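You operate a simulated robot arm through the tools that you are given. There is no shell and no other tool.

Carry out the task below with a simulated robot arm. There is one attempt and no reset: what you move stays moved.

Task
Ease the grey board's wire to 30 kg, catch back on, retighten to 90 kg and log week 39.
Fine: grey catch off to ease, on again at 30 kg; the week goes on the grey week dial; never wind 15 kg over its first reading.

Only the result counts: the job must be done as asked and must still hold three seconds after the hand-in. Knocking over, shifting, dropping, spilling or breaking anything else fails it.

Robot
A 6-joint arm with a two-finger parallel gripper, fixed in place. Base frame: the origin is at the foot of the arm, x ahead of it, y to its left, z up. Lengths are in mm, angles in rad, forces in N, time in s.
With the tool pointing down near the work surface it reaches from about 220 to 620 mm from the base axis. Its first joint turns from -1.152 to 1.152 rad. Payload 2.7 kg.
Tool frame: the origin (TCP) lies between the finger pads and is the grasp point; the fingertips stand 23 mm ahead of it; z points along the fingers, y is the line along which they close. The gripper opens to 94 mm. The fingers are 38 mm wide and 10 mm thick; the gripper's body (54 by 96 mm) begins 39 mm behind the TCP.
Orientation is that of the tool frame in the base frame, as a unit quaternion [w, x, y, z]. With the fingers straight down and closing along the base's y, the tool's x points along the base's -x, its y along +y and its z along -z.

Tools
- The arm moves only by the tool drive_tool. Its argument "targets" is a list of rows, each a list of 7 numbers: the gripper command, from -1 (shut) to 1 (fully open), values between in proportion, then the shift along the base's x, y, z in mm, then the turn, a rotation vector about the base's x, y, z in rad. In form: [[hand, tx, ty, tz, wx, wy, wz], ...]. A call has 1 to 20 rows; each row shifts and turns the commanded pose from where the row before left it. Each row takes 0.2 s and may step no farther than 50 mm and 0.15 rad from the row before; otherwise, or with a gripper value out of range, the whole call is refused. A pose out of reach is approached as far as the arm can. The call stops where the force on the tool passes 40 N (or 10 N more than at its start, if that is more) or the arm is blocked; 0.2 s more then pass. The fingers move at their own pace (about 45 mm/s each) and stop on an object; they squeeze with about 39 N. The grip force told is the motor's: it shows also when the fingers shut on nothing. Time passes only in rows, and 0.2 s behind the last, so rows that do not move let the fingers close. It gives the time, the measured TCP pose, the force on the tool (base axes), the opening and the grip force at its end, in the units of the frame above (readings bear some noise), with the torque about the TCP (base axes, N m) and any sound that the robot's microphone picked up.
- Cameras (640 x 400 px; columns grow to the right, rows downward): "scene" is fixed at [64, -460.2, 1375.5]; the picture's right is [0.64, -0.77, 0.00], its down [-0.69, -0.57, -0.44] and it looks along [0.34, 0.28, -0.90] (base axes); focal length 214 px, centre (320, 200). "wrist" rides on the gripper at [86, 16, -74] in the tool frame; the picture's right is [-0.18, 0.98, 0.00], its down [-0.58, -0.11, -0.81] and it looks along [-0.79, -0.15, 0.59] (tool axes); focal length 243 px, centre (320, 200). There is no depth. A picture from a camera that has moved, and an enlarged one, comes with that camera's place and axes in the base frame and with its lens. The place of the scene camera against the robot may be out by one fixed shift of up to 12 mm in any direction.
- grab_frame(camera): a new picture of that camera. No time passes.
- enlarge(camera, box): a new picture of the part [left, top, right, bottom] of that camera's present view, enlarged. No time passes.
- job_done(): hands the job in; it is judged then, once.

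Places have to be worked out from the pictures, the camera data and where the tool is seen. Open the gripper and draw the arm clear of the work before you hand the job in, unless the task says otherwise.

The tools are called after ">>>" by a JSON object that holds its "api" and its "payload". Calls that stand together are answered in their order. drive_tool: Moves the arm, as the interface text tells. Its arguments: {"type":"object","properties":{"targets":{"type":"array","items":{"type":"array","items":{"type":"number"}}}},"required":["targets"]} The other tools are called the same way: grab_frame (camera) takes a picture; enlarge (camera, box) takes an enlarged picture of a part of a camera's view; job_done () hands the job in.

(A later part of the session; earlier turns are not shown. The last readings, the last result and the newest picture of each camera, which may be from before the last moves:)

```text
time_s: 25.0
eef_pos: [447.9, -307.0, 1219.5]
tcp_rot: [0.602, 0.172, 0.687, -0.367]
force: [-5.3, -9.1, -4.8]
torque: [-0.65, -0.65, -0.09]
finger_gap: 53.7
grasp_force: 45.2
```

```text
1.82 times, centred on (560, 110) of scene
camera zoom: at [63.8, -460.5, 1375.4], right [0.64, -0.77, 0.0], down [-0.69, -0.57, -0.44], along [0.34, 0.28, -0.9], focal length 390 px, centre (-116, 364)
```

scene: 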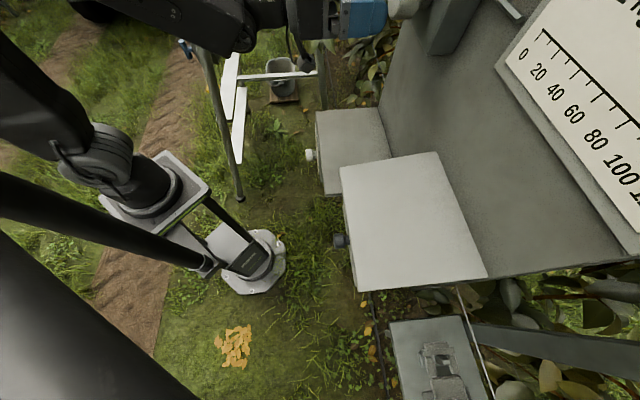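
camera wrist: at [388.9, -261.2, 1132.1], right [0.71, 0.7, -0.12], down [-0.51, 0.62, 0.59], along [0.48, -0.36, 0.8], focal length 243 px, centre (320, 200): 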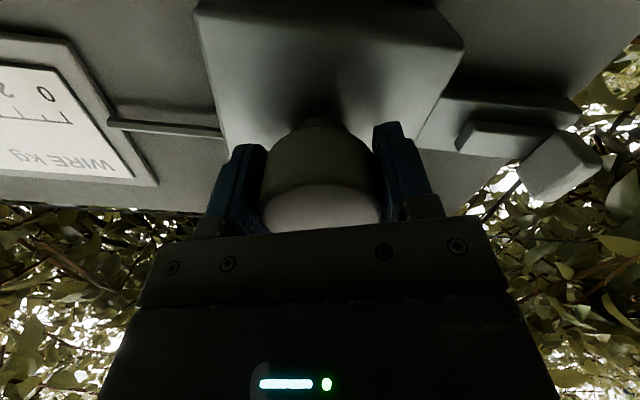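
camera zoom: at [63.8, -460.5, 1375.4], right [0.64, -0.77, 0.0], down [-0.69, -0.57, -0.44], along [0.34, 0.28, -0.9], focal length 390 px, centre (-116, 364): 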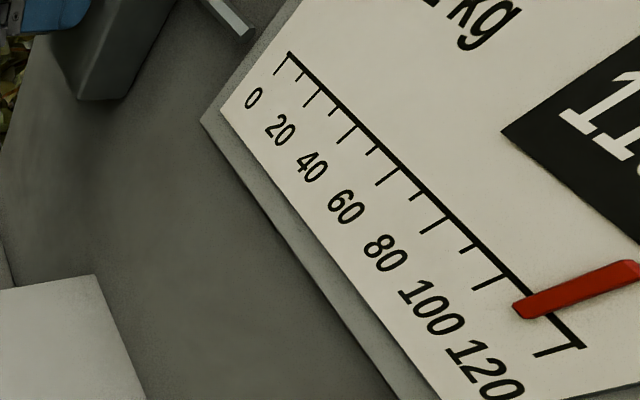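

Easing works: 0.3 rad brought it to about 110 kg (~33 kg/rad). I'll turn another 0.9 rad counter-clockwise, which should bring it to about 80 kg.

>>> {"api": "drive_tool", "payload": {"targets": [[-1, 0, 0, 0, -0.0707, 0.0707, 0], [-1, 0, 0, 0, -0.0707, 0.0707, 0], [-1, 0, 0, 0, -0.0707, 0.0707, 0], [-1, 0, 0, 0, -0.0707, 0.0707, 0], [-1, 0, 0, 0, -0.0707, 0.0707, 0], [-1, 0, 0, 0, -0.0707, 0.0707, 0], [-1, 0, 0, 0, -0.0707, 0.0707, 0], [-1, 0, 0, 0, -0.0707, 0.0707, 0], [-1, 0, 0, 0, -0.0707, 0.0707, 0], [-1, 0, 0, 0, 0, 0, 0]]}}

>>> {"api": "grab_frame", "payload": {"camera": "wrist"}}

>>> {"api": "enlarge", "payload": {"camera": "scene", "box": [480, 0, 640, 220]}}

```text
time_s: 27.2
eef_pos: [448.4, -308.5, 1219.6]
tcp_rot: [0.383, -0.144, 0.693, -0.594]
force: [-3.5, -12.7, -1.4]
torque: [-0.33, -0.35, -0.25]
finger_gap: 53.8
grasp_force: 45.2
```

```text
taken
camera wrist: at [342.7, -306.9, 1173.5], right [0.37, 0.37, -0.85], down [-0.21, 0.93, 0.31], along [0.9, 0.06, 0.42], focal length 243 px, centre (320, 200)
```

wrist: 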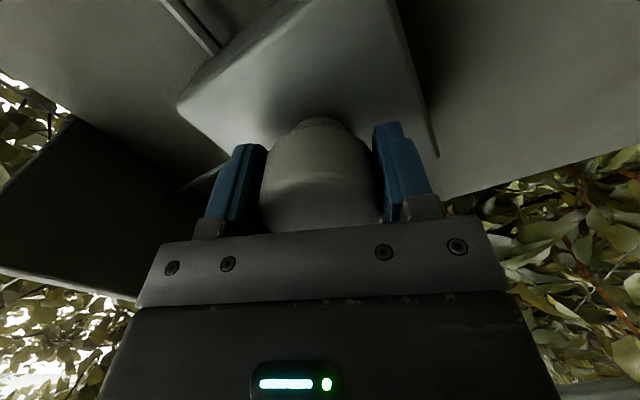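

```text
1.82 times, centred on (560, 110) of scene
camera zoom: at [63.9, -460.6, 1375.3], right [0.64, -0.77, 0.0], down [-0.69, -0.57, -0.44], along [0.34, 0.28, -0.9], focal length 390 px, centre (-116, 364)
```

zoom: 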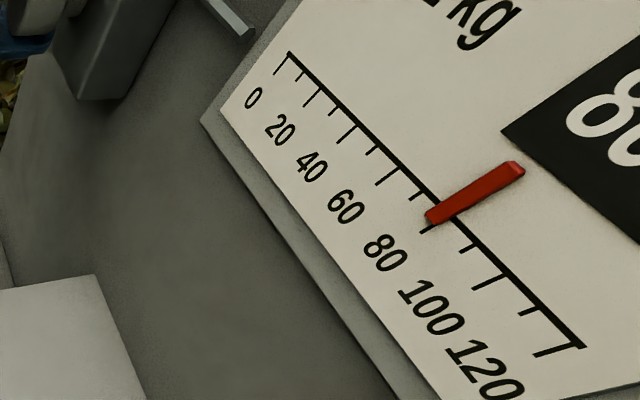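

Display shows about 80 kg after 1.2 rad, confirming ~33 kg/rad. I continue another 0.8 rad.

>>> {"api": "drive_tool", "payload": {"targets": [[-1, 0, 0, 0, -0.0707, 0.0707, 0], [-1, 0, 0, 0, -0.0707, 0.0707, 0], [-1, 0, 0, 0, -0.0707, 0.0707, 0], [-1, 0, 0, 0, -0.0707, 0.0707, 0], [-1, 0, 0, 0, -0.0707, 0.0707, 0], [-1, 0, 0, 0, -0.0707, 0.0707, 0], [-1, 0, 0, 0, -0.0707, 0.0707, 0], [-1, 0, 0, 0, -0.0707, 0.0707, 0], [-1, 0, 0, 0, 0, 0, 0]]}}

>>> {"api": "grab_frame", "payload": {"camera": "scene"}}

>>> {"api": "enlarge", "payload": {"camera": "scene", "box": [480, 0, 640, 220]}}

```text
time_s: 29.2
eef_pos: [448.3, -308.2, 1220.5]
tcp_rot: [-0.122, 0.402, -0.582, 0.697]
force: [-0.9, -16.5, 7.7]
torque: [-0.37, -0.34, -0.42]
finger_gap: 53.5
grasp_force: 45.3
```

```text
taken
```

scene: 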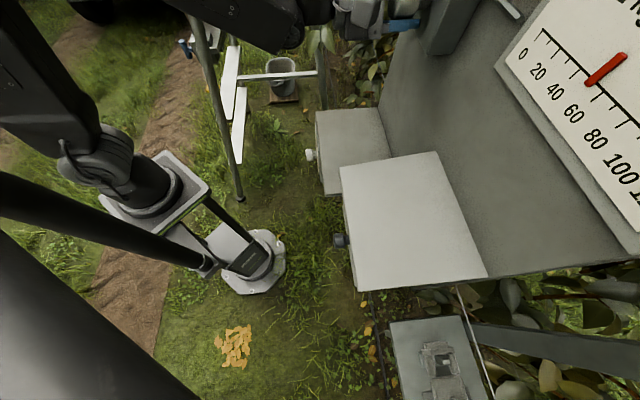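

```text
1.82 times, centred on (560, 110) of scene
camera zoom: at [63.8, -460.6, 1375.3], right [0.64, -0.77, 0.0], down [-0.69, -0.57, -0.44], along [0.34, 0.28, -0.9], focal length 390 px, centre (-116, 364)
```

zoom: 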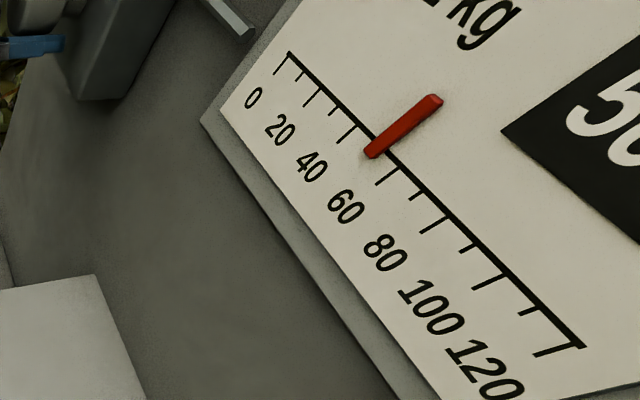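

Display starts with 5 (about 53 kg). I ease another 0.5 rad, keeping a margin above 30 kg.

>>> {"api": "drive_tool", "payload": {"targets": [[-1, 0, 0, 0, -0.0707, 0.0707, 0], [-1, 0, 0, 0, -0.0707, 0.0707, 0], [-1, 0, 0, 0, -0.0707, 0.0707, 0], [-1, 0, 0, 0, -0.0707, 0.0707, 0], [-1, 0, 0, 0, -0.0707, 0.0707, 0], [-1, 0, 0, 0, 0, 0, 0]]}}

>>> {"api": "enlarge", "payload": {"camera": "scene", "box": [520, 0, 640, 120]}}

>>> {"api": "grab_frame", "payload": {"camera": "wrist"}}

```text
time_s: 30.6
eef_pos: [448.2, -307.1, 1220.5]
tcp_rot: [0.055, 0.533, -0.464, 0.706]
force: [-0.3, -13.2, 11.1]
torque: [-0.66, -0.62, -0.32]
finger_gap: 53.7
grasp_force: 45.4
```

```text
3.33 times, centred on (580, 60) of scene
camera zoom: at [63.8, -460.5, 1375.4], right [0.64, -0.77, 0.0], down [-0.69, -0.57, -0.44], along [0.34, 0.28, -0.9], focal length 715 px, centre (-547, 667)
```

zoom: 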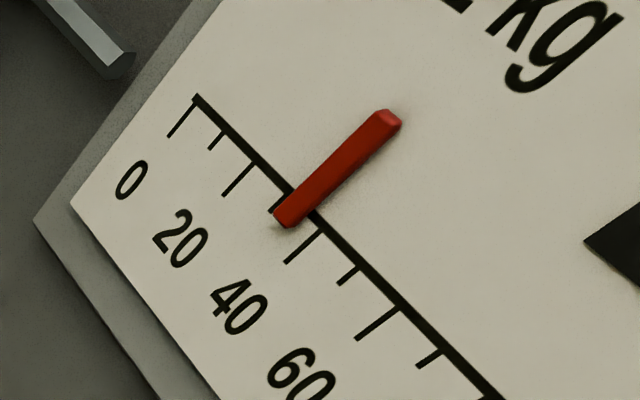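

```text
taken
camera wrist: at [350.2, -299.4, 1280.1], right [-0.48, -0.48, -0.73], down [-0.25, 0.88, -0.4], along [0.84, -0.01, -0.55], focal length 243 px, centre (320, 200)
```

wrist: 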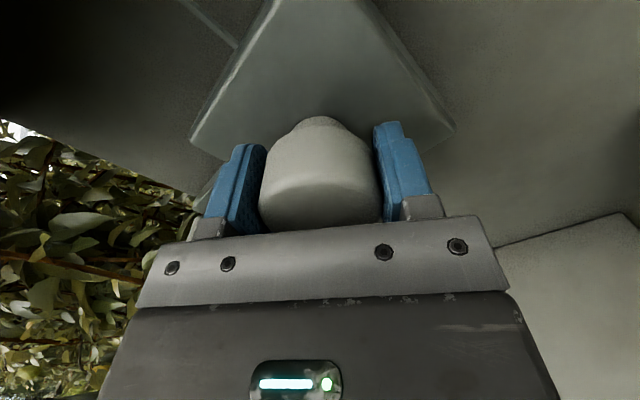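

The pointer is at ~36–37 kg. I ease a further 0.2 rad to reach about 30 and check the reading.

>>> {"api": "drive_tool", "payload": {"targets": [[-1, 0, 0, 0, -0.0707, 0.0707, 0], [-1, 0, 0, 0, -0.0601, 0.0601, 0], [-1, 0, 0, 0, 0, 0, 0]]}}

>>> {"api": "enlarge", "payload": {"camera": "scene", "box": [520, 0, 640, 120]}}

>>> {"api": "enlarge", "payload": {"camera": "scene", "box": [600, 20, 640, 120]}}

```text
time_s: 31.4
eef_pos: [447.7, -306.9, 1220.4]
tcp_rot: [0.12, 0.573, -0.412, 0.698]
force: [3.9, -11.9, 12.4]
torque: [-0.56, -0.55, -0.1]
finger_gap: 53.7
grasp_force: 44.8
```

```text
3.33 times, centred on (580, 60) of scene
camera zoom: at [64.0, -460.5, 1375.4], right [0.64, -0.77, 0.0], down [-0.69, -0.57, -0.44], along [0.34, 0.28, -0.9], focal length 715 px, centre (-547, 667)
```

zoom: 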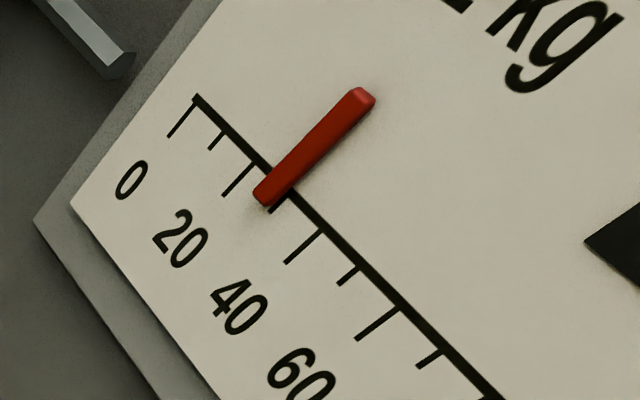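

```text
4.00 times, centred on (620, 70) of scene
camera zoom: at [64.0, -460.5, 1375.4], right [0.64, -0.77, 0.0], down [-0.69, -0.57, -0.44], along [0.34, 0.28, -0.9], focal length 858 px, centre (-880, 720)
```

zoom: 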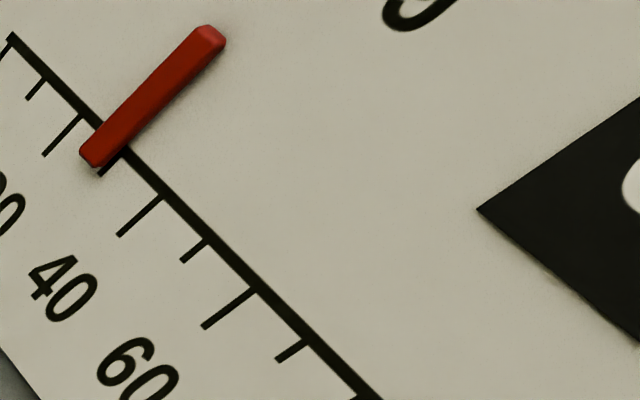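

Pointer is at about 30 kg. I release the knob, back out 65 mm and rotate the wrist back to where the digital display can be read.

>>> {"api": "drive_tool", "payload": {"targets": [[1, 0, 0, 0, 0, 0, 0], [1, 0, 0, 0, 0, 0, 0], [1, 0, 0, 0, 0, 0, 0], [1, 0, 0, 0, 0, 0, 0], [1, -15, 15, 0, 0, 0, 0], [1, -15, 15, 0, 0, 0, 0], [1, -16, 16, 0, 0, 0, 0]]}}

>>> {"api": "enlarge", "payload": {"camera": "scene", "box": [520, 0, 640, 120]}}

>>> {"api": "drive_tool", "payload": {"targets": [[1, 0, 0, 0, 0.1, -0.1, 0], [1, 0, 0, 0, 0.1, -0.1, 0], [1, 0, 0, 0, 0.1, -0.1, 0], [1, 0, 0, 0, 0.1, -0.1, 0], [1, 0, 0, 0, 0.1, -0.1, 0], [1, 0, 0, 0, 0.1, -0.1, 0], [1, 0, 0, 0, 0.1, -0.1, 0], [1, 0, 0, 0, 0.1, -0.1, 0], [1, 0, 0, 0, 0.1, -0.1, 0], [1, 0, 0, 0, 0.1, -0.1, 0], [1, 0, 0, 0, 0.1, -0.1, 0], [1, 0, 0, 0, 0.1, -0.1, 0], [1, 0, 0, 0, 0.1, -0.1, 0], [1, 0, 0, 0, 0.1, -0.1, 0], [1, 0, 0, 0, 0.1, -0.1, 0], [1, 0, 0, 0, 0.1, -0.1, 0], [1, 0, 0, 0, 0.1, -0.1, 0], [1, 0, 0, 0, 0.1, -0.1, 0], [1, 0, 0, 0, 0.1, -0.1, 0]]}}

>>> {"api": "grab_frame", "payload": {"camera": "wrist"}}

>>> {"api": "enlarge", "payload": {"camera": "wrist", "box": [0, 60, 220, 220]}}

```text
time_s: 33.0
eef_pos: [402.1, -261.6, 1219.6]
tcp_rot: [0.118, 0.574, -0.411, 0.698]
force: [-0.2, 0.1, 0.5]
torque: [0.01, 0.03, -0.02]
finger_gap: 93.8
grasp_force: 0.1
```

```text
3.33 times, centred on (580, 60) of scene
camera zoom: at [64.0, -460.2, 1375.5], right [0.64, -0.77, 0.0], down [-0.69, -0.57, -0.44], along [0.34, 0.28, -0.9], focal length 715 px, centre (-547, 667)
```

zoom: 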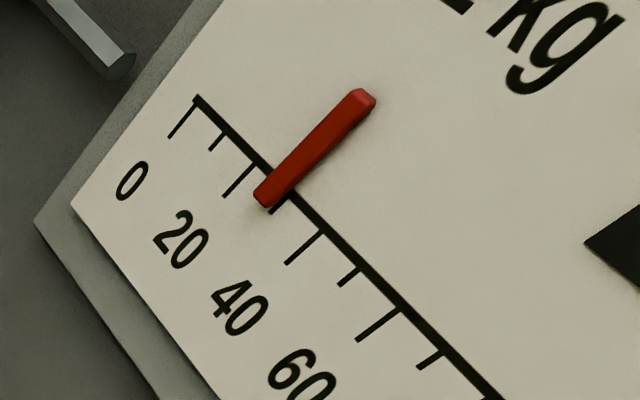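

```text
time_s: 37.0
eef_pos: [400.3, -262.9, 1218.5]
tcp_rot: [0.654, 0.271, 0.654, -0.268]
force: [-0.8, 0.1, 0.5]
torque: [0.01, 0.05, 0.01]
finger_gap: 94.1
grasp_force: 0.1
```

```text
taken
camera wrist: at [360.7, -197.6, 1133.1], right [0.69, 0.7, 0.19], down [-0.65, 0.49, 0.58], along [0.31, -0.53, 0.79], focal length 243 px, centre (320, 200)
```

wrist: 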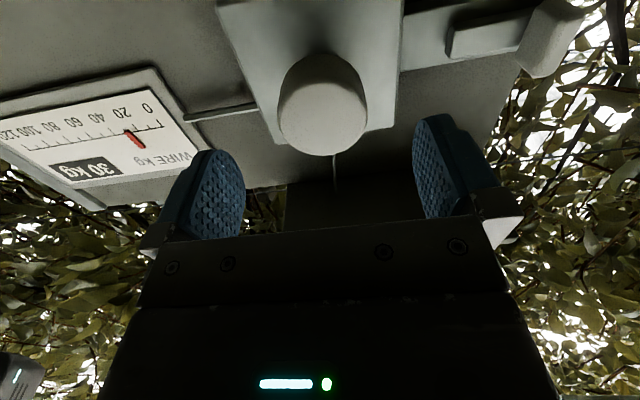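

```text
2.50 times, centred on (110, 140) of wrist
camera zoom: at [360.7, -197.6, 1133.1], right [0.69, 0.7, 0.19], down [-0.65, 0.49, 0.58], along [0.31, -0.53, 0.79], focal length 606 px, centre (845, 350)
```

zoom: 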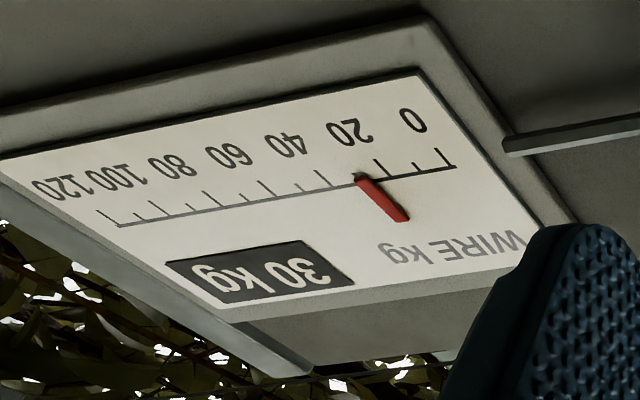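

The display shows 30 kg. Since the display may round, I'll zoom in to compare the pointer with the ticks.

>>> {"api": "enlarge", "payload": {"camera": "wrist", "box": [90, 90, 170, 150]}}

>>> {"api": "enlarge", "payload": {"camera": "wrist", "box": [20, 100, 120, 175]}}

```text
6.67 times, centred on (130, 120) of wrist
camera zoom: at [360.7, -197.6, 1133.1], right [0.69, 0.7, 0.19], down [-0.65, 0.49, 0.58], along [0.31, -0.53, 0.79], focal length 1618 px, centre (1587, 733)
```

zoom: 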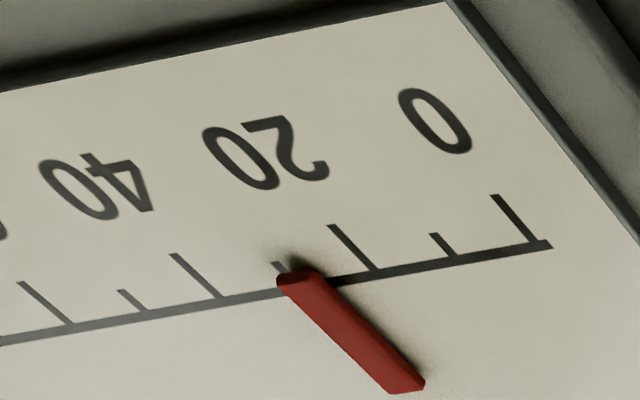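

```text
5.33 times, centred on (70, 138) of wrist
camera zoom: at [360.7, -197.6, 1133.1], right [0.69, 0.7, 0.19], down [-0.65, 0.49, 0.58], along [0.31, -0.53, 0.79], focal length 1294 px, centre (1653, 533)
```

zoom: 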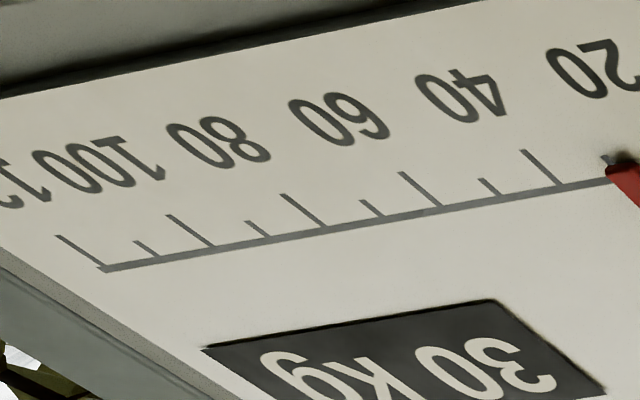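

The pointer sits at 30 kg within about 1 kg. Now I move sideways to the catch (tab at b≈240) with the fingers at ~52 mm opening.

>>> {"api": "drive_tool", "payload": {"targets": [[0.1, 33.7, 33.7, 1, 0, 0, 0], [0.1, 33.7, 33.7, 1, 0, 0, 0], [0.1, 33.7, 33.7, 0, 0, 0, 0], [0.1, 0, 0, 0, 0, 0, 0]]}}

>>> {"api": "grab_frame", "payload": {"camera": "wrist"}}

```text
time_s: 38.0
eef_pos: [502.7, -160.5, 1221.6]
tcp_rot: [0.653, 0.272, 0.654, -0.27]
force: [1.1, 0.2, 0.4]
torque: [0.0, 0.02, 0.02]
finger_gap: 51.9
grasp_force: 0.1
```

```text
taken
camera wrist: at [461.8, -96.2, 1135.0], right [0.69, 0.7, 0.19], down [-0.65, 0.49, 0.58], along [0.31, -0.52, 0.79], focal length 243 px, centre (320, 200)
```

wrist: 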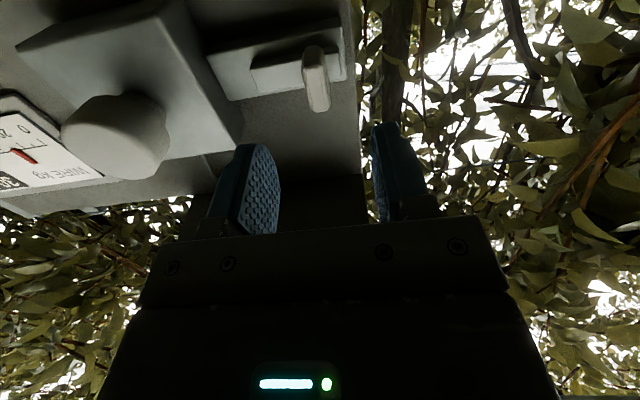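

The tab is in front of the fingers. I advance to a≈552 and close on it.

>>> {"api": "drive_tool", "payload": {"targets": [[0.1, 19.1, -20, 0, 0, 0, 0], [0.1, 19.1, -20, 0, 0, 0, 0], [0.1, 19.1, -20, 0, 0, 0, 0], [0.1, 0, 0, 0, 0, 0, 0], [-1, 0, 0, 0, 0, 0, 0], [-1, 0, 0, 0, 0, 0, 0], [-1, 0, 0, 0, 0, 0, 0], [-1, 0, 0, 0, 0, 0, 0]]}}

>>> {"api": "grab_frame", "payload": {"camera": "wrist"}}

```text
time_s: 39.8
eef_pos: [558.8, -222.0, 1221.0]
tcp_rot: [0.653, 0.271, 0.653, -0.271]
force: [2.1, -2.2, 0.6]
torque: [-0.08, 0.13, -0.01]
finger_gap: 14.7
grasp_force: 44.5
```

```text
taken
camera wrist: at [519.2, -157.1, 1134.7], right [0.69, 0.7, 0.18], down [-0.65, 0.49, 0.58], along [0.31, -0.52, 0.79], focal length 243 px, centre (320, 200)
```

wrist: 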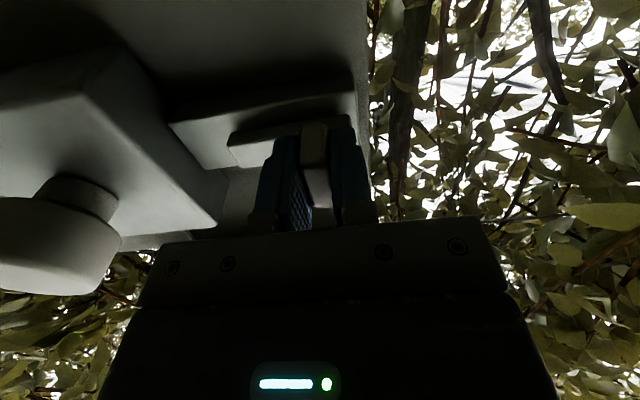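

Gripped. I slide the catch back toward the winder (−b) about 28 mm, then feel for the stop.

>>> {"api": "drive_tool", "payload": {"targets": [[-1, -4, -4, 0, 0, 0, 0], [-1, -4, -4, 0, 0, 0, 0], [-1, -4, -4, 0, 0, 0, 0], [-1, -4, -4, 0, 0, 0, 0], [-1, -4, -4, 0, 0, 0, 0], [-1, 0, 0, 0, 0, 0, 0]]}}

>>> {"api": "drive_tool", "payload": {"targets": [[-1, -1.5, -1.5, 0, 0, 0, 0], [-1, -1.5, -1.5, 0, 0, 0, 0], [-1, 0, 0, 0, 0, 0, 0]]}}

>>> {"api": "grab_frame", "payload": {"camera": "wrist"}}

```text
time_s: 41.2
eef_pos: [540.6, -242.5, 1221.5]
tcp_rot: [0.653, 0.271, 0.654, -0.27]
force: [5.2, -6.2, 0.8]
torque: [-0.11, 0.21, -0.01]
finger_gap: 14.5
grasp_force: 45.0
```

```text
time_s: 42.0
eef_pos: [537.5, -244.2, 1220.6]
tcp_rot: [0.653, 0.271, 0.654, -0.269]
force: [10.9, -7.2, 0.0]
torque: [-0.47, -0.27, -0.02]
finger_gap: 14.6
grasp_force: 45.5
```

```text
taken
camera wrist: at [496.6, -179.6, 1134.7], right [0.69, 0.7, 0.19], down [-0.65, 0.49, 0.58], along [0.31, -0.52, 0.79], focal length 243 px, centre (320, 200)
```

wrist: 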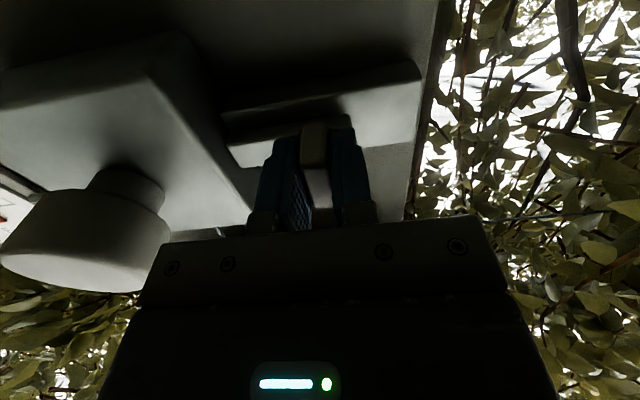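

The tab is back at b≈207, its original place. I push 2 mm more to make sure it's fully home against its stop.

>>> {"api": "drive_tool", "payload": {"targets": [[-1, -1, -1, 0, 0, 0, 0], [-1, -0.7, -0.7, 0, 0, 0, 0], [-1, 0, 0, 0, 0, 0, 0]]}}

```text
time_s: 42.8
eef_pos: [537.3, -245.0, 1221.1]
tcp_rot: [0.653, 0.271, 0.654, -0.27]
force: [32.2, -3.1, 4.3]
torque: [0.04, -0.03, -0.03]
finger_gap: 14.7
grasp_force: 45.0
```

The force rose to ~20 N along b with no further movement: the catch is fully home. I release and back out, then check.

>>> {"api": "drive_tool", "payload": {"targets": [[-1, 1, 1, 0, 0, 0, 0], [0.1, 0, 0, 0, 0, 0, 0], [0.1, 0, 0, 0, 0, 0, 0], [0.1, 0, 0, 0, 0, 0, 0], [0.1, -15, 15, 0, 0, 0, 0], [0.1, -22, 22, 0, 0, 0, 0], [0.1, -22, 22, 0, 0, 0, 0]]}}

>>> {"api": "grab_frame", "payload": {"camera": "wrist"}}

>>> {"api": "enlarge", "payload": {"camera": "wrist", "box": [0, 0, 400, 220]}}

>>> {"api": "enlarge", "payload": {"camera": "scene", "box": [520, 0, 640, 120]}}

```text
time_s: 44.4
eef_pos: [477.9, -184.9, 1220.9]
tcp_rot: [0.652, 0.272, 0.654, -0.27]
force: [0.6, 0.1, 0.6]
torque: [0.0, -0.01, 0.01]
finger_gap: 51.7
grasp_force: 0.1
```

```text
taken
camera wrist: at [435.9, -120.4, 1134.6], right [0.69, 0.7, 0.18], down [-0.65, 0.49, 0.58], along [0.31, -0.52, 0.79], focal length 243 px, centre (320, 200)
```

wrist: 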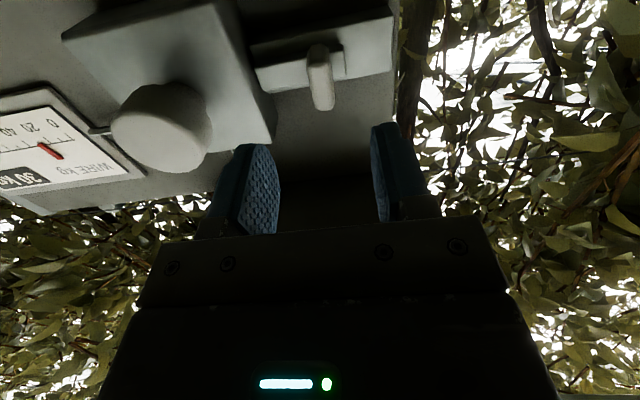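

```text
1.60 times, centred on (200, 110) of wrist
camera zoom: at [435.9, -120.4, 1134.6], right [0.69, 0.7, 0.18], down [-0.65, 0.49, 0.58], along [0.31, -0.52, 0.79], focal length 388 px, centre (512, 344)
```

zoom: 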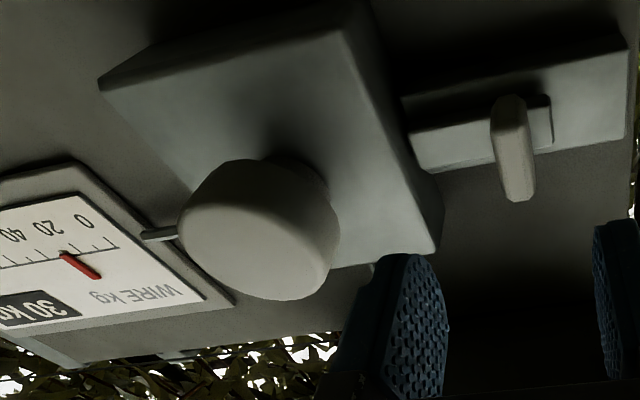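

```text
3.33 times, centred on (580, 60) of scene
camera zoom: at [64.0, -460.2, 1375.5], right [0.64, -0.77, 0.0], down [-0.69, -0.57, -0.44], along [0.34, 0.28, -0.9], focal length 715 px, centre (-547, 667)
```

zoom: 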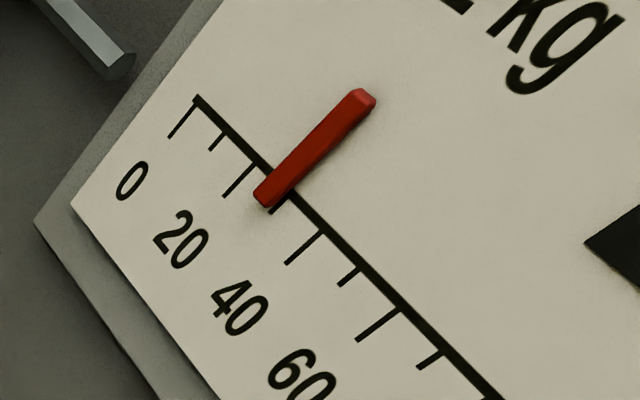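

Catch is on, still 30 kg. I move back in front of the knob while pre-rotating the tool -1.8 rad, so the tightening (clockwise) turn ends with the gauge in the wrist view.

>>> {"api": "drive_tool", "payload": {"targets": [[1, -6.33, -6.33, -0.1, -0.106, 0.106, 0], [1, -6.33, -6.33, -0.1, -0.106, 0.106, 0], [1, -6.33, -6.33, -0.1, -0.106, 0.106, 0], [1, -6.33, -6.33, -0.1, -0.106, 0.106, 0], [1, -6.33, -6.33, -0.1, -0.106, 0.106, 0], [1, -6.33, -6.33, -0.1, -0.106, 0.106, 0], [1, -6.33, -6.33, -0.1, -0.106, 0.106, 0], [1, -6.33, -6.33, -0.1, -0.106, 0.106, 0], [1, -6.33, -6.33, -0.1, -0.106, 0.106, 0], [1, -6.33, -6.33, 0, -0.106, 0.106, 0], [1, -6.33, -6.33, 0, -0.106, 0.106, 0], [1, -6.33, -6.33, 0, -0.106, 0.106, 0], [1, 0, 0, 0, 0, 0, 0]]}}

>>> {"api": "grab_frame", "payload": {"camera": "wrist"}}

```text
time_s: 47.2
eef_pos: [401.1, -261.6, 1220.4]
tcp_rot: [-0.194, 0.342, -0.619, 0.68]
force: [-0.4, -0.4, -0.4]
torque: [-0.03, 0.02, -0.02]
finger_gap: 94.2
grasp_force: 0.0
```

```text
taken
camera wrist: at [286.9, -270.4, 1223.9], right [-0.03, -0.03, -1.0], down [-0.15, 0.99, -0.03], along [0.99, 0.15, -0.03], focal length 243 px, centre (320, 200)
```

wrist: 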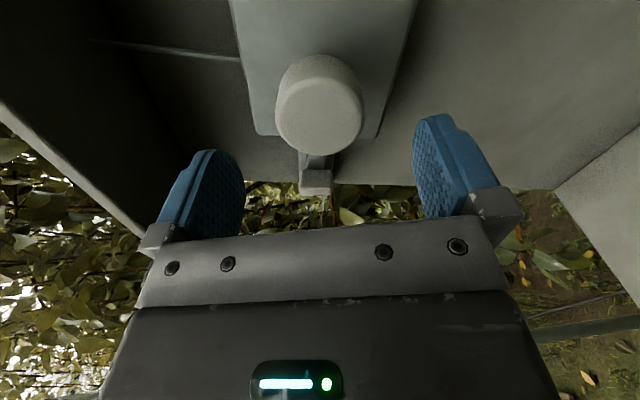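

Knob is centred between the fingers. I advance 65 mm and grip.

>>> {"api": "drive_tool", "payload": {"targets": [[1, 15.6, -15.1, 0, 0, 0, 0], [1, 15.6, -15.1, 0, 0, 0, 0], [1, 15.6, -15.1, 0, 0, 0, 0], [1, 0, 0, 0, 0, 0, 0], [-1, 0, 0, 0, 0, 0, 0], [-1, 0, 0, 0, 0, 0, 0], [-1, 0, 0, 0, 0, 0, 0], [-1, 0, 0, 0, 0, 0, 0]]}}

>>> {"api": "enlarge", "payload": {"camera": "scene", "box": [520, 0, 640, 120]}}

```text
time_s: 49.0
eef_pos: [448.5, -305.8, 1219.3]
tcp_rot: [-0.194, 0.341, -0.619, 0.68]
force: [1.3, -1.9, -1.4]
torque: [-0.03, -0.03, 0.0]
finger_gap: 53.2
grasp_force: 44.7
```

```text
3.33 times, centred on (580, 60) of scene
camera zoom: at [64.1, -460.3, 1375.4], right [0.64, -0.77, 0.0], down [-0.69, -0.57, -0.44], along [0.34, 0.28, -0.9], focal length 715 px, centre (-547, 667)
```

zoom: 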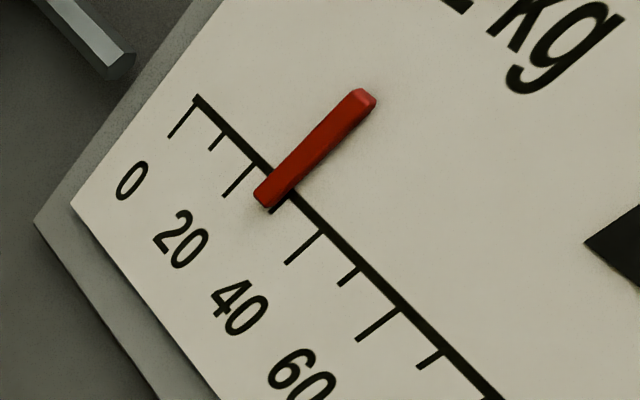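

Grip is well centred (small forces). I turn clockwise 0.3 rad and check that the pointer rises.

>>> {"api": "drive_tool", "payload": {"targets": [[-1, 0, 0, 0, 0.0707, -0.0707, 0], [-1, 0, 0, 0, 0.0707, -0.0707, 0], [-1, 0, 0, 0, 0.0707, -0.0707, 0], [-1, 0, 0, 0, 0, 0, 0]]}}

>>> {"api": "enlarge", "payload": {"camera": "scene", "box": [520, 0, 640, 120]}}

```text
time_s: 50.0
eef_pos: [447.6, -305.0, 1220.6]
tcp_rot: [0.293, -0.244, 0.665, -0.642]
force: [-0.5, -3.3, -1.7]
torque: [0.19, 0.26, 0.82]
finger_gap: 53.5
grasp_force: 45.3
```

```text
3.33 times, centred on (580, 60) of scene
camera zoom: at [64.0, -460.3, 1375.4], right [0.64, -0.77, 0.0], down [-0.69, -0.57, -0.44], along [0.34, 0.28, -0.9], focal length 715 px, centre (-547, 667)
```

zoom: 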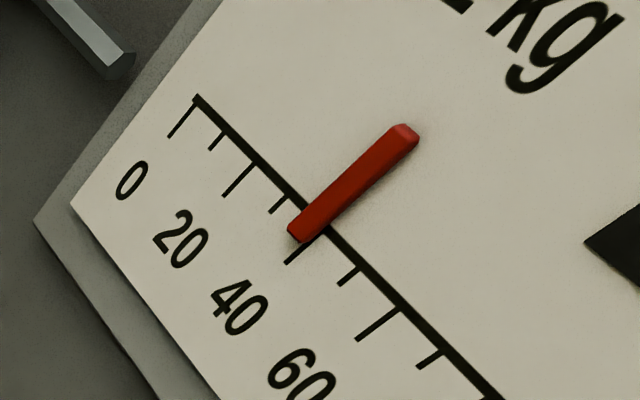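

It rises as expected (~40 kg). I continue 1.2 rad clockwise, to about 80 kg.

>>> {"api": "drive_tool", "payload": {"targets": [[-1, 0, 0, 0, 0.0707, -0.0707, 0], [-1, 0, 0, 0, 0.0707, -0.0707, 0], [-1, 0, 0, 0, 0.0707, -0.0707, 0], [-1, 0, 0, 0, 0.0707, -0.0707, 0], [-1, 0, 0, 0, 0.0707, -0.0707, 0], [-1, 0, 0, 0, 0.0707, -0.0707, 0], [-1, 0, 0, 0, 0.0707, -0.0707, 0], [-1, 0, 0, 0, 0.0707, -0.0707, 0], [-1, 0, 0, 0, 0.0707, -0.0707, 0], [-1, 0, 0, 0, 0.0707, -0.0707, 0], [-1, 0, 0, 0, 0.0707, -0.0707, 0], [-1, 0, 0, 0, 0.0707, -0.0707, 0], [-1, 0, 0, 0, 0, 0, 0]]}}

>>> {"api": "enlarge", "payload": {"camera": "scene", "box": [520, 0, 640, 180]}}

>>> {"api": "grab_frame", "payload": {"camera": "wrist"}}

```text
time_s: 52.8
eef_pos: [447.9, -307.1, 1220.8]
tcp_rot: [0.605, 0.175, 0.686, -0.364]
force: [-14.5, -4.8, 0.5]
torque: [0.56, -0.13, -0.21]
finger_gap: 53.7
grasp_force: 45.0
```

```text
2.22 times, centred on (580, 90) of scene
camera zoom: at [63.5, -460.4, 1375.4], right [0.64, -0.77, 0.0], down [-0.69, -0.57, -0.44], along [0.34, 0.28, -0.9], focal length 477 px, centre (-258, 444)
```

zoom: 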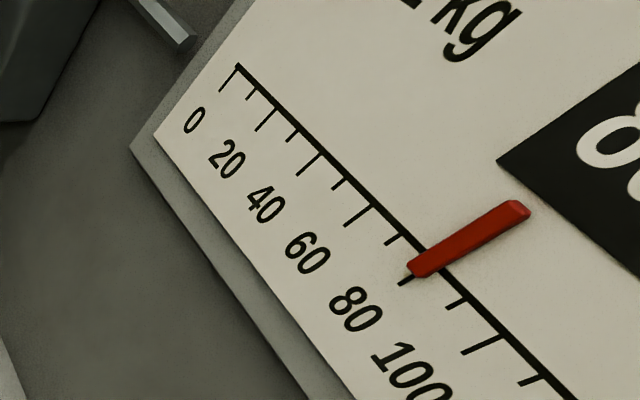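

```text
taken
camera wrist: at [389.3, -259.9, 1133.5], right [0.71, 0.7, -0.11], down [-0.52, 0.62, 0.59], along [0.48, -0.36, 0.8], focal length 243 px, centre (320, 200)
```

wrist: 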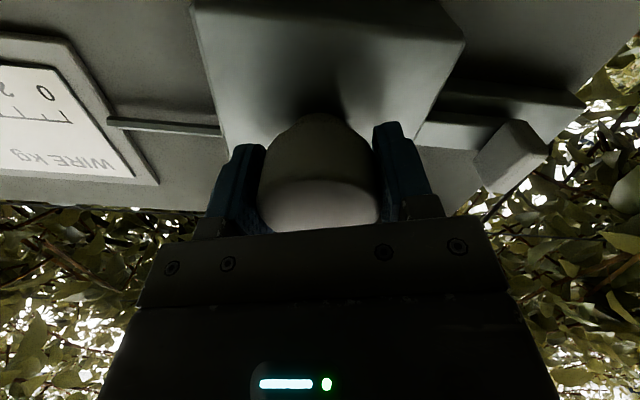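

About 80 kg. I turn 0.3 rad more for 90 kg and read pointer and display.

>>> {"api": "drive_tool", "payload": {"targets": [[-1, 0, 0, 0, 0.0707, -0.0707, 0], [-1, 0, 0, 0, 0.0707, -0.0707, 0], [-1, 0, 0, 0, 0.0707, -0.0707, 0], [-1, 0, 0, 0, 0, 0, 0]]}}

>>> {"api": "enlarge", "payload": {"camera": "scene", "box": [520, 40, 640, 180]}}

>>> {"api": "grab_frame", "payload": {"camera": "wrist"}}

>>> {"api": "enlarge", "payload": {"camera": "wrist", "box": [0, 90, 220, 250]}}

```text
time_s: 53.8
eef_pos: [447.5, -306.1, 1221.3]
tcp_rot: [0.652, 0.274, 0.652, -0.271]
force: [-22.5, -7.3, 2.9]
torque: [0.61, 0.61, -0.35]
finger_gap: 53.6
grasp_force: 45.0
```

```text
2.86 times, centred on (580, 110) of scene
camera zoom: at [63.2, -460.4, 1375.4], right [0.64, -0.77, 0.0], down [-0.69, -0.57, -0.44], along [0.34, 0.28, -0.9], focal length 613 px, centre (-423, 457)
```

zoom: 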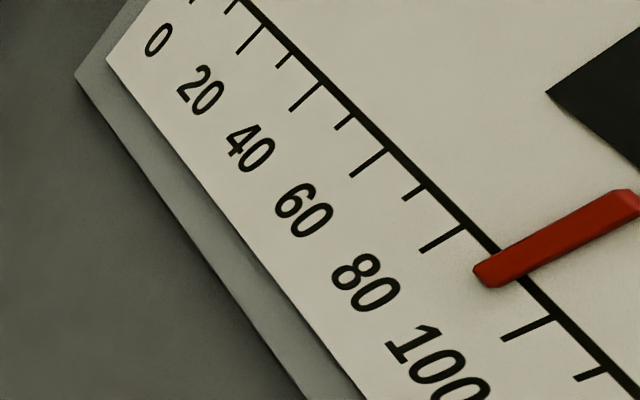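

```text
taken
camera wrist: at [407.8, -241.7, 1134.6], right [0.7, 0.69, 0.19], down [-0.65, 0.49, 0.58], along [0.31, -0.53, 0.79], focal length 243 px, centre (320, 200)
```

wrist: 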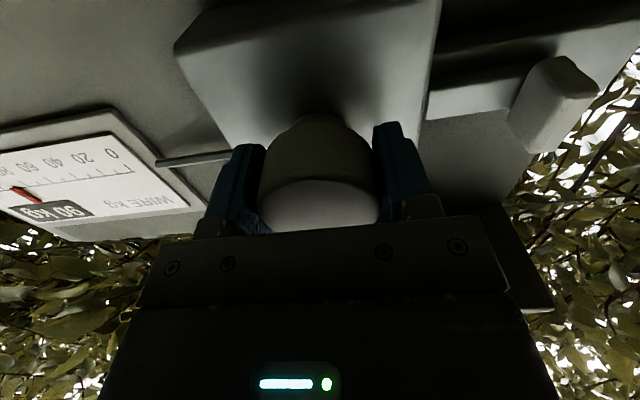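

```text
2.50 times, centred on (110, 170) of wrist
camera zoom: at [407.8, -241.7, 1134.6], right [0.7, 0.69, 0.19], down [-0.65, 0.49, 0.58], along [0.31, -0.53, 0.79], focal length 606 px, centre (845, 275)
```

zoom: 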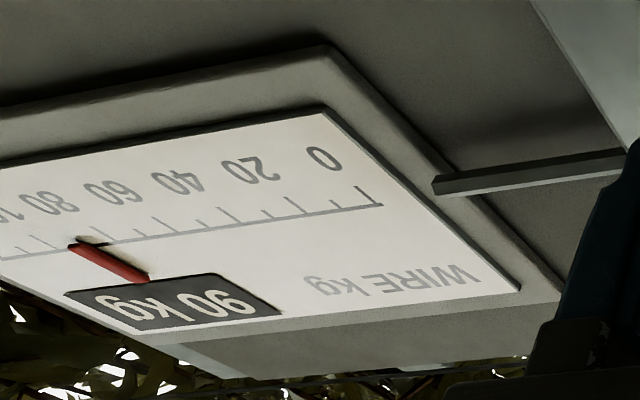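

Display reads 90 kg. I release the knob, back out, and check that the reading holds with the catch on.

>>> {"api": "drive_tool", "payload": {"targets": [[1, 0, 0, 0, 0, 0, 0], [1, 0, 0, 0, 0, 0, 0], [1, 0, 0, 0, 0, 0, 0], [1, 0, 0, 0, 0, 0, 0], [1, -15, 15, 0, 0, 0, 0], [1, -15, 15, 0, 0, 0, 0], [1, -16, 16, 0, 0, 0, 0], [1, 0, 0, 0, 0, 0, 0]]}}

>>> {"api": "grab_frame", "payload": {"camera": "wrist"}}

>>> {"api": "enlarge", "payload": {"camera": "wrist", "box": [0, 60, 220, 220]}}

>>> {"api": "enlarge", "payload": {"camera": "scene", "box": [520, 40, 640, 180]}}

```text
time_s: 55.6
eef_pos: [403.8, -260.0, 1219.3]
tcp_rot: [0.654, 0.272, 0.653, -0.269]
force: [-0.5, -0.4, -0.8]
torque: [0.03, 0.01, -0.01]
finger_gap: 93.8
grasp_force: 0.2
```

```text
taken
camera wrist: at [361.6, -195.6, 1133.7], right [0.69, 0.69, 0.19], down [-0.65, 0.49, 0.58], along [0.31, -0.53, 0.79], focal length 243 px, centre (320, 200)
```

wrist: 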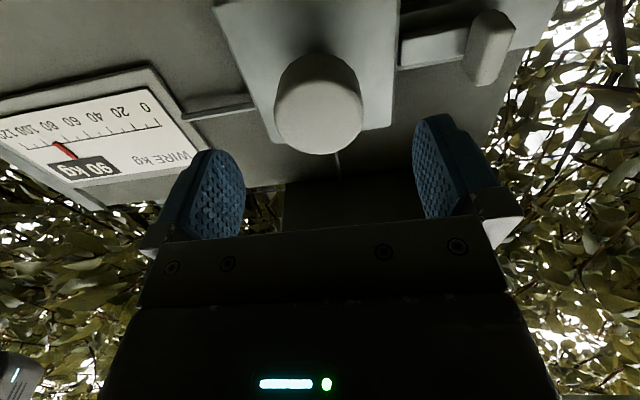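

```text
2.50 times, centred on (110, 140) of wrist
camera zoom: at [361.6, -195.6, 1133.7], right [0.69, 0.69, 0.19], down [-0.65, 0.49, 0.58], along [0.31, -0.53, 0.79], focal length 606 px, centre (845, 350)
```

zoom: 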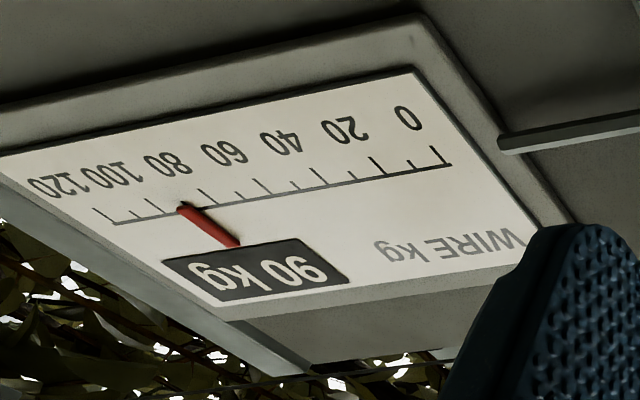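

```text
2.86 times, centred on (580, 110) of scene
camera zoom: at [64.0, -460.2, 1375.5], right [0.64, -0.77, 0.0], down [-0.69, -0.57, -0.44], along [0.34, 0.28, -0.9], focal length 613 px, centre (-423, 457)
```

zoom: 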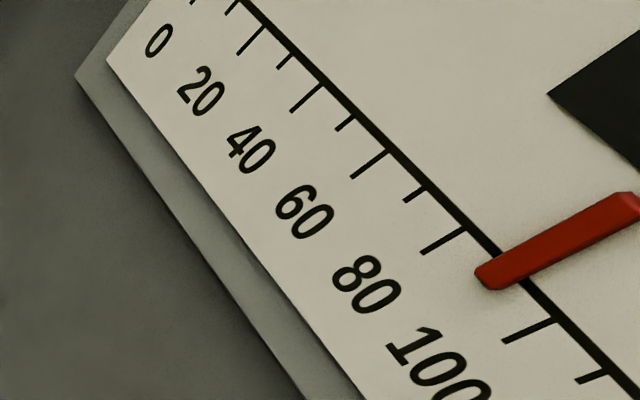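

It holds at 90 kg. I zoom in on the pointer to check precision against the 90 tick.

>>> {"api": "enlarge", "payload": {"camera": "wrist", "box": [20, 110, 120, 175]}}

```text
6.15 times, centred on (70, 142) of wrist
camera zoom: at [361.6, -195.6, 1133.7], right [0.69, 0.69, 0.19], down [-0.65, 0.49, 0.58], along [0.31, -0.53, 0.79], focal length 1493 px, centre (1858, 554)
```

zoom: 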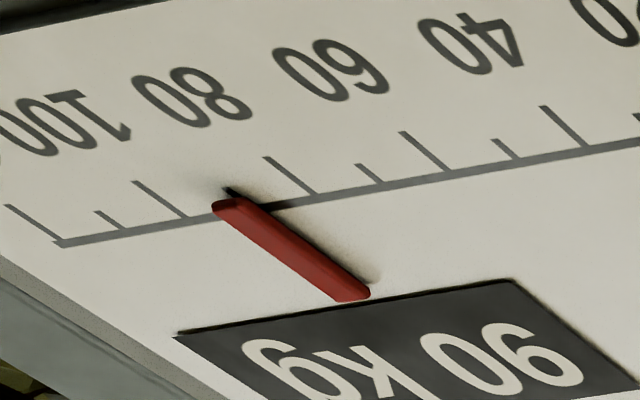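

The wire is set at 90 kg. Earlier views place the WEEK dial knob at roughly a≈394, b≈187, z≈755, on a vertical face. I back away to a≈320, shift to b≈187 and roll the tool half a turn (camera on top) so I can see the dial from above.

>>> {"api": "drive_tool", "payload": {"targets": [[0.3, -2.3, 8.3, 0, -0.1061, 0.1061, 0], [0.3, -2.3, 8.3, 0, -0.1061, 0.1061, 0], [0.3, -2.3, 8.3, 0, -0.1061, 0.1061, 0], [0.3, -2.3, 8.3, 0, -0.1061, 0.1061, 0], [0.3, -2.3, 8.3, 0, -0.1061, 0.1061, 0], [0.3, -2.3, 8.3, 0, -0.1061, 0.1061, 0], [0.3, -2.3, 8.3, 0, -0.1061, 0.1061, 0], [0.3, -2.3, 8.3, 0, -0.1061, 0.1061, 0], [0.3, -2.3, 8.3, 0, -0.1061, 0.1061, 0], [0.3, -2.3, 8.3, 0, -0.1061, 0.1061, 0], [0.3, -2.3, 8.3, 0, -0.1061, 0.1061, 0], [0.3, -2.3, 8.3, 0, -0.1061, 0.1061, 0], [0.3, -2.3, 8.3, 0, -0.1061, 0.1061, 0], [0.3, -2.3, 8.3, 0, -0.1061, 0.1061, 0], [0.3, -2.3, 8.3, 0, -0.1061, 0.1061, 0], [0.3, -2.3, 8.3, 0, -0.1061, 0.1061, 0], [0.3, -2.3, 8.3, 0, -0.1061, 0.1061, 0], [0.3, -2.3, 8.3, 0, -0.1061, 0.1061, 0], [0.3, -2.3, 8.3, 0, -0.1061, 0.1061, 0], [0.3, -2.3, 8.3, 0, -0.1061, 0.1061, 0]]}}

>>> {"api": "grab_frame", "payload": {"camera": "wrist"}}

>>> {"api": "grab_frame", "payload": {"camera": "scene"}}

```text
time_s: 59.8
eef_pos: [356.8, -92.5, 1220.1]
tcp_rot: [0.225, 0.632, -0.316, 0.671]
force: [-0.2, 0.0, 0.0]
torque: [-0.01, -0.04, -0.03]
finger_gap: 61.1
grasp_force: 0.1
```

```text
taken
camera wrist: at [284.0, -61.7, 1303.7], right [-0.67, -0.67, -0.32], down [-0.43, 0.7, -0.56], along [0.6, -0.24, -0.76], focal length 243 px, centre (320, 200)
```

wrist: 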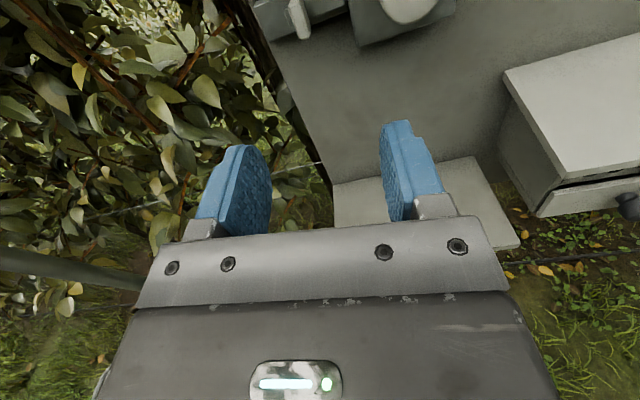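

```text
taken
```

scene: 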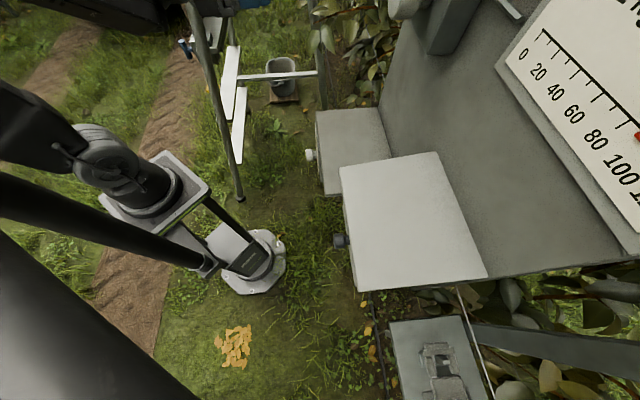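

Now I have an upright view; the WEEK box's top is at z≈885, its front at a≈410. I finish the half turn and descend to about z≈860 first, then look.

>>> {"api": "drive_tool", "payload": {"targets": [[0.3, 0, 0, -45, -0.1, 0.1, 0], [0.3, 0, 0, -45, 0, 0, 0], [0.3, 0, 0, -45, 0, 0, 0], [0.3, 0, 0, -45, 0, 0, 0], [0.3, 0, 0, -45, 0, 0, 0], [0.3, 0, 0, -45, 0, 0, 0], [0.3, 0, 0, -45, 0, 0, 0], [0.3, 0, 0, -45, 0, 0, 0], [0.3, 0, 0, 0, 0, 0, 0]]}}

>>> {"api": "grab_frame", "payload": {"camera": "wrist"}}

>>> {"api": "grab_frame", "payload": {"camera": "scene"}}

```text
time_s: 61.8
eef_pos: [391.7, -93.9, 871.8]
tcp_rot: [0.27, 0.652, -0.271, 0.655]
force: [-0.3, 0.0, -0.3]
torque: [0.01, -0.01, 0.02]
finger_gap: 61.3
grasp_force: 0.0
out of reach, approached as far as the arm can: row 1, 2, 3
```

```text
taken
camera wrist: at [327.6, -53.2, 957.5], right [-0.7, -0.69, -0.19], down [-0.49, 0.65, -0.58], along [0.53, -0.31, -0.79], focal length 243 px, centre (320, 200)
```

wrist: 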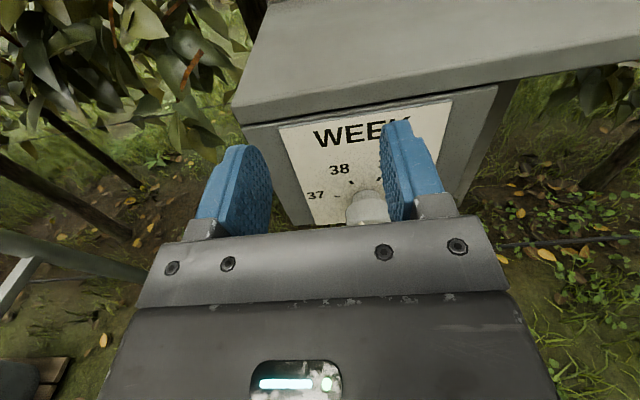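

```text
taken
```

scene: 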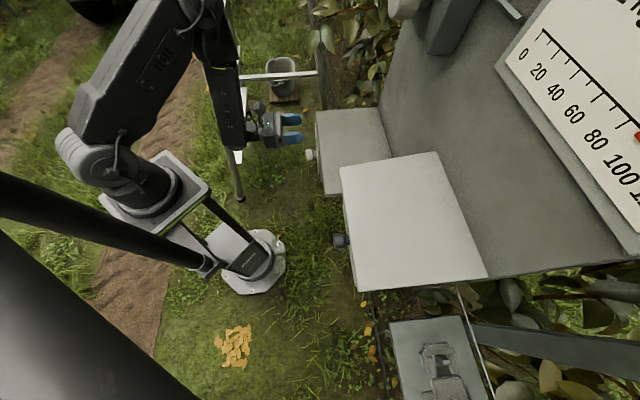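

Great view of the WEEK dial. The arm drifted a bit outward (reach limit), now a≈343, b≈211. I enlarge the dial.

>>> {"api": "enlarge", "payload": {"camera": "wrist", "box": [260, 80, 480, 240]}}

```text
2.50 times, centred on (370, 160) of wrist
camera zoom: at [327.6, -53.2, 957.5], right [-0.7, -0.69, -0.19], down [-0.49, 0.65, -0.58], along [0.53, -0.31, -0.79], focal length 606 px, centre (195, 300)
```

zoom: 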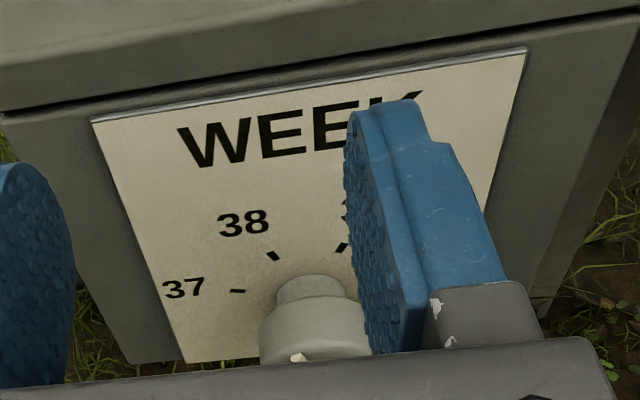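

The knob axis is around b≈184, z≈757, face near a≈420. I descend 100 mm in two steps at the same standoff and see whether the reach limit matters.

>>> {"api": "drive_tool", "payload": {"targets": [[0.3, 0, 0, -40, 0, 0, 0], [0.3, 0, 0, -40, 0, 0, 0], [0.3, 0, 0, 0, 0, 0, 0]]}}

>>> {"api": "grab_frame", "payload": {"camera": "wrist"}}

```text
time_s: 62.6
eef_pos: [390.2, -95.2, 789.0]
tcp_rot: [0.271, 0.653, -0.271, 0.654]
force: [0.2, 0.7, -0.1]
torque: [-0.01, 0.02, 0.01]
finger_gap: 61.1
grasp_force: 0.0
```

```text
taken
camera wrist: at [326.8, -53.4, 876.2], right [-0.7, -0.69, -0.19], down [-0.49, 0.65, -0.58], along [0.52, -0.31, -0.79], focal length 243 px, centre (320, 200)
```

wrist: 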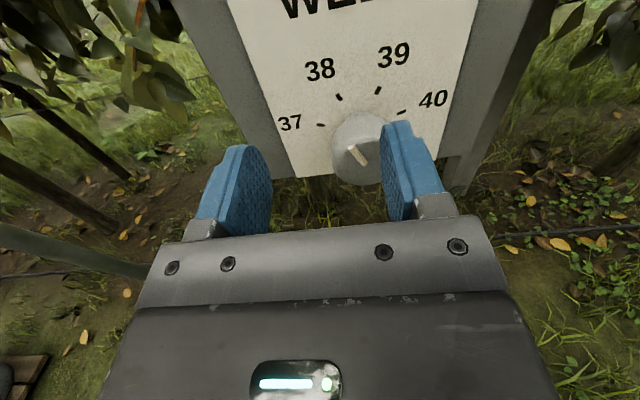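

Now the dial is plainly visible: the white mark on the knob points toward 38, so I must turn it one step clockwise to 39. I enlarge for exact geometry.

>>> {"api": "enlarge", "payload": {"camera": "wrist", "box": [260, 20, 480, 200]}}

```text
2.22 times, centred on (370, 110) of wrist
camera zoom: at [326.8, -53.4, 876.2], right [-0.7, -0.69, -0.19], down [-0.49, 0.65, -0.58], along [0.52, -0.31, -0.79], focal length 539 px, centre (209, 400)
```

zoom: 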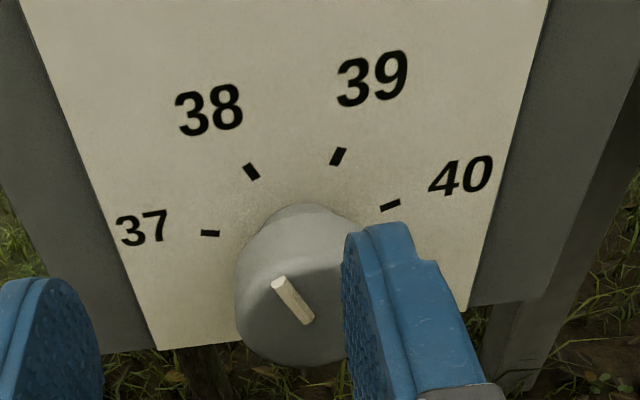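

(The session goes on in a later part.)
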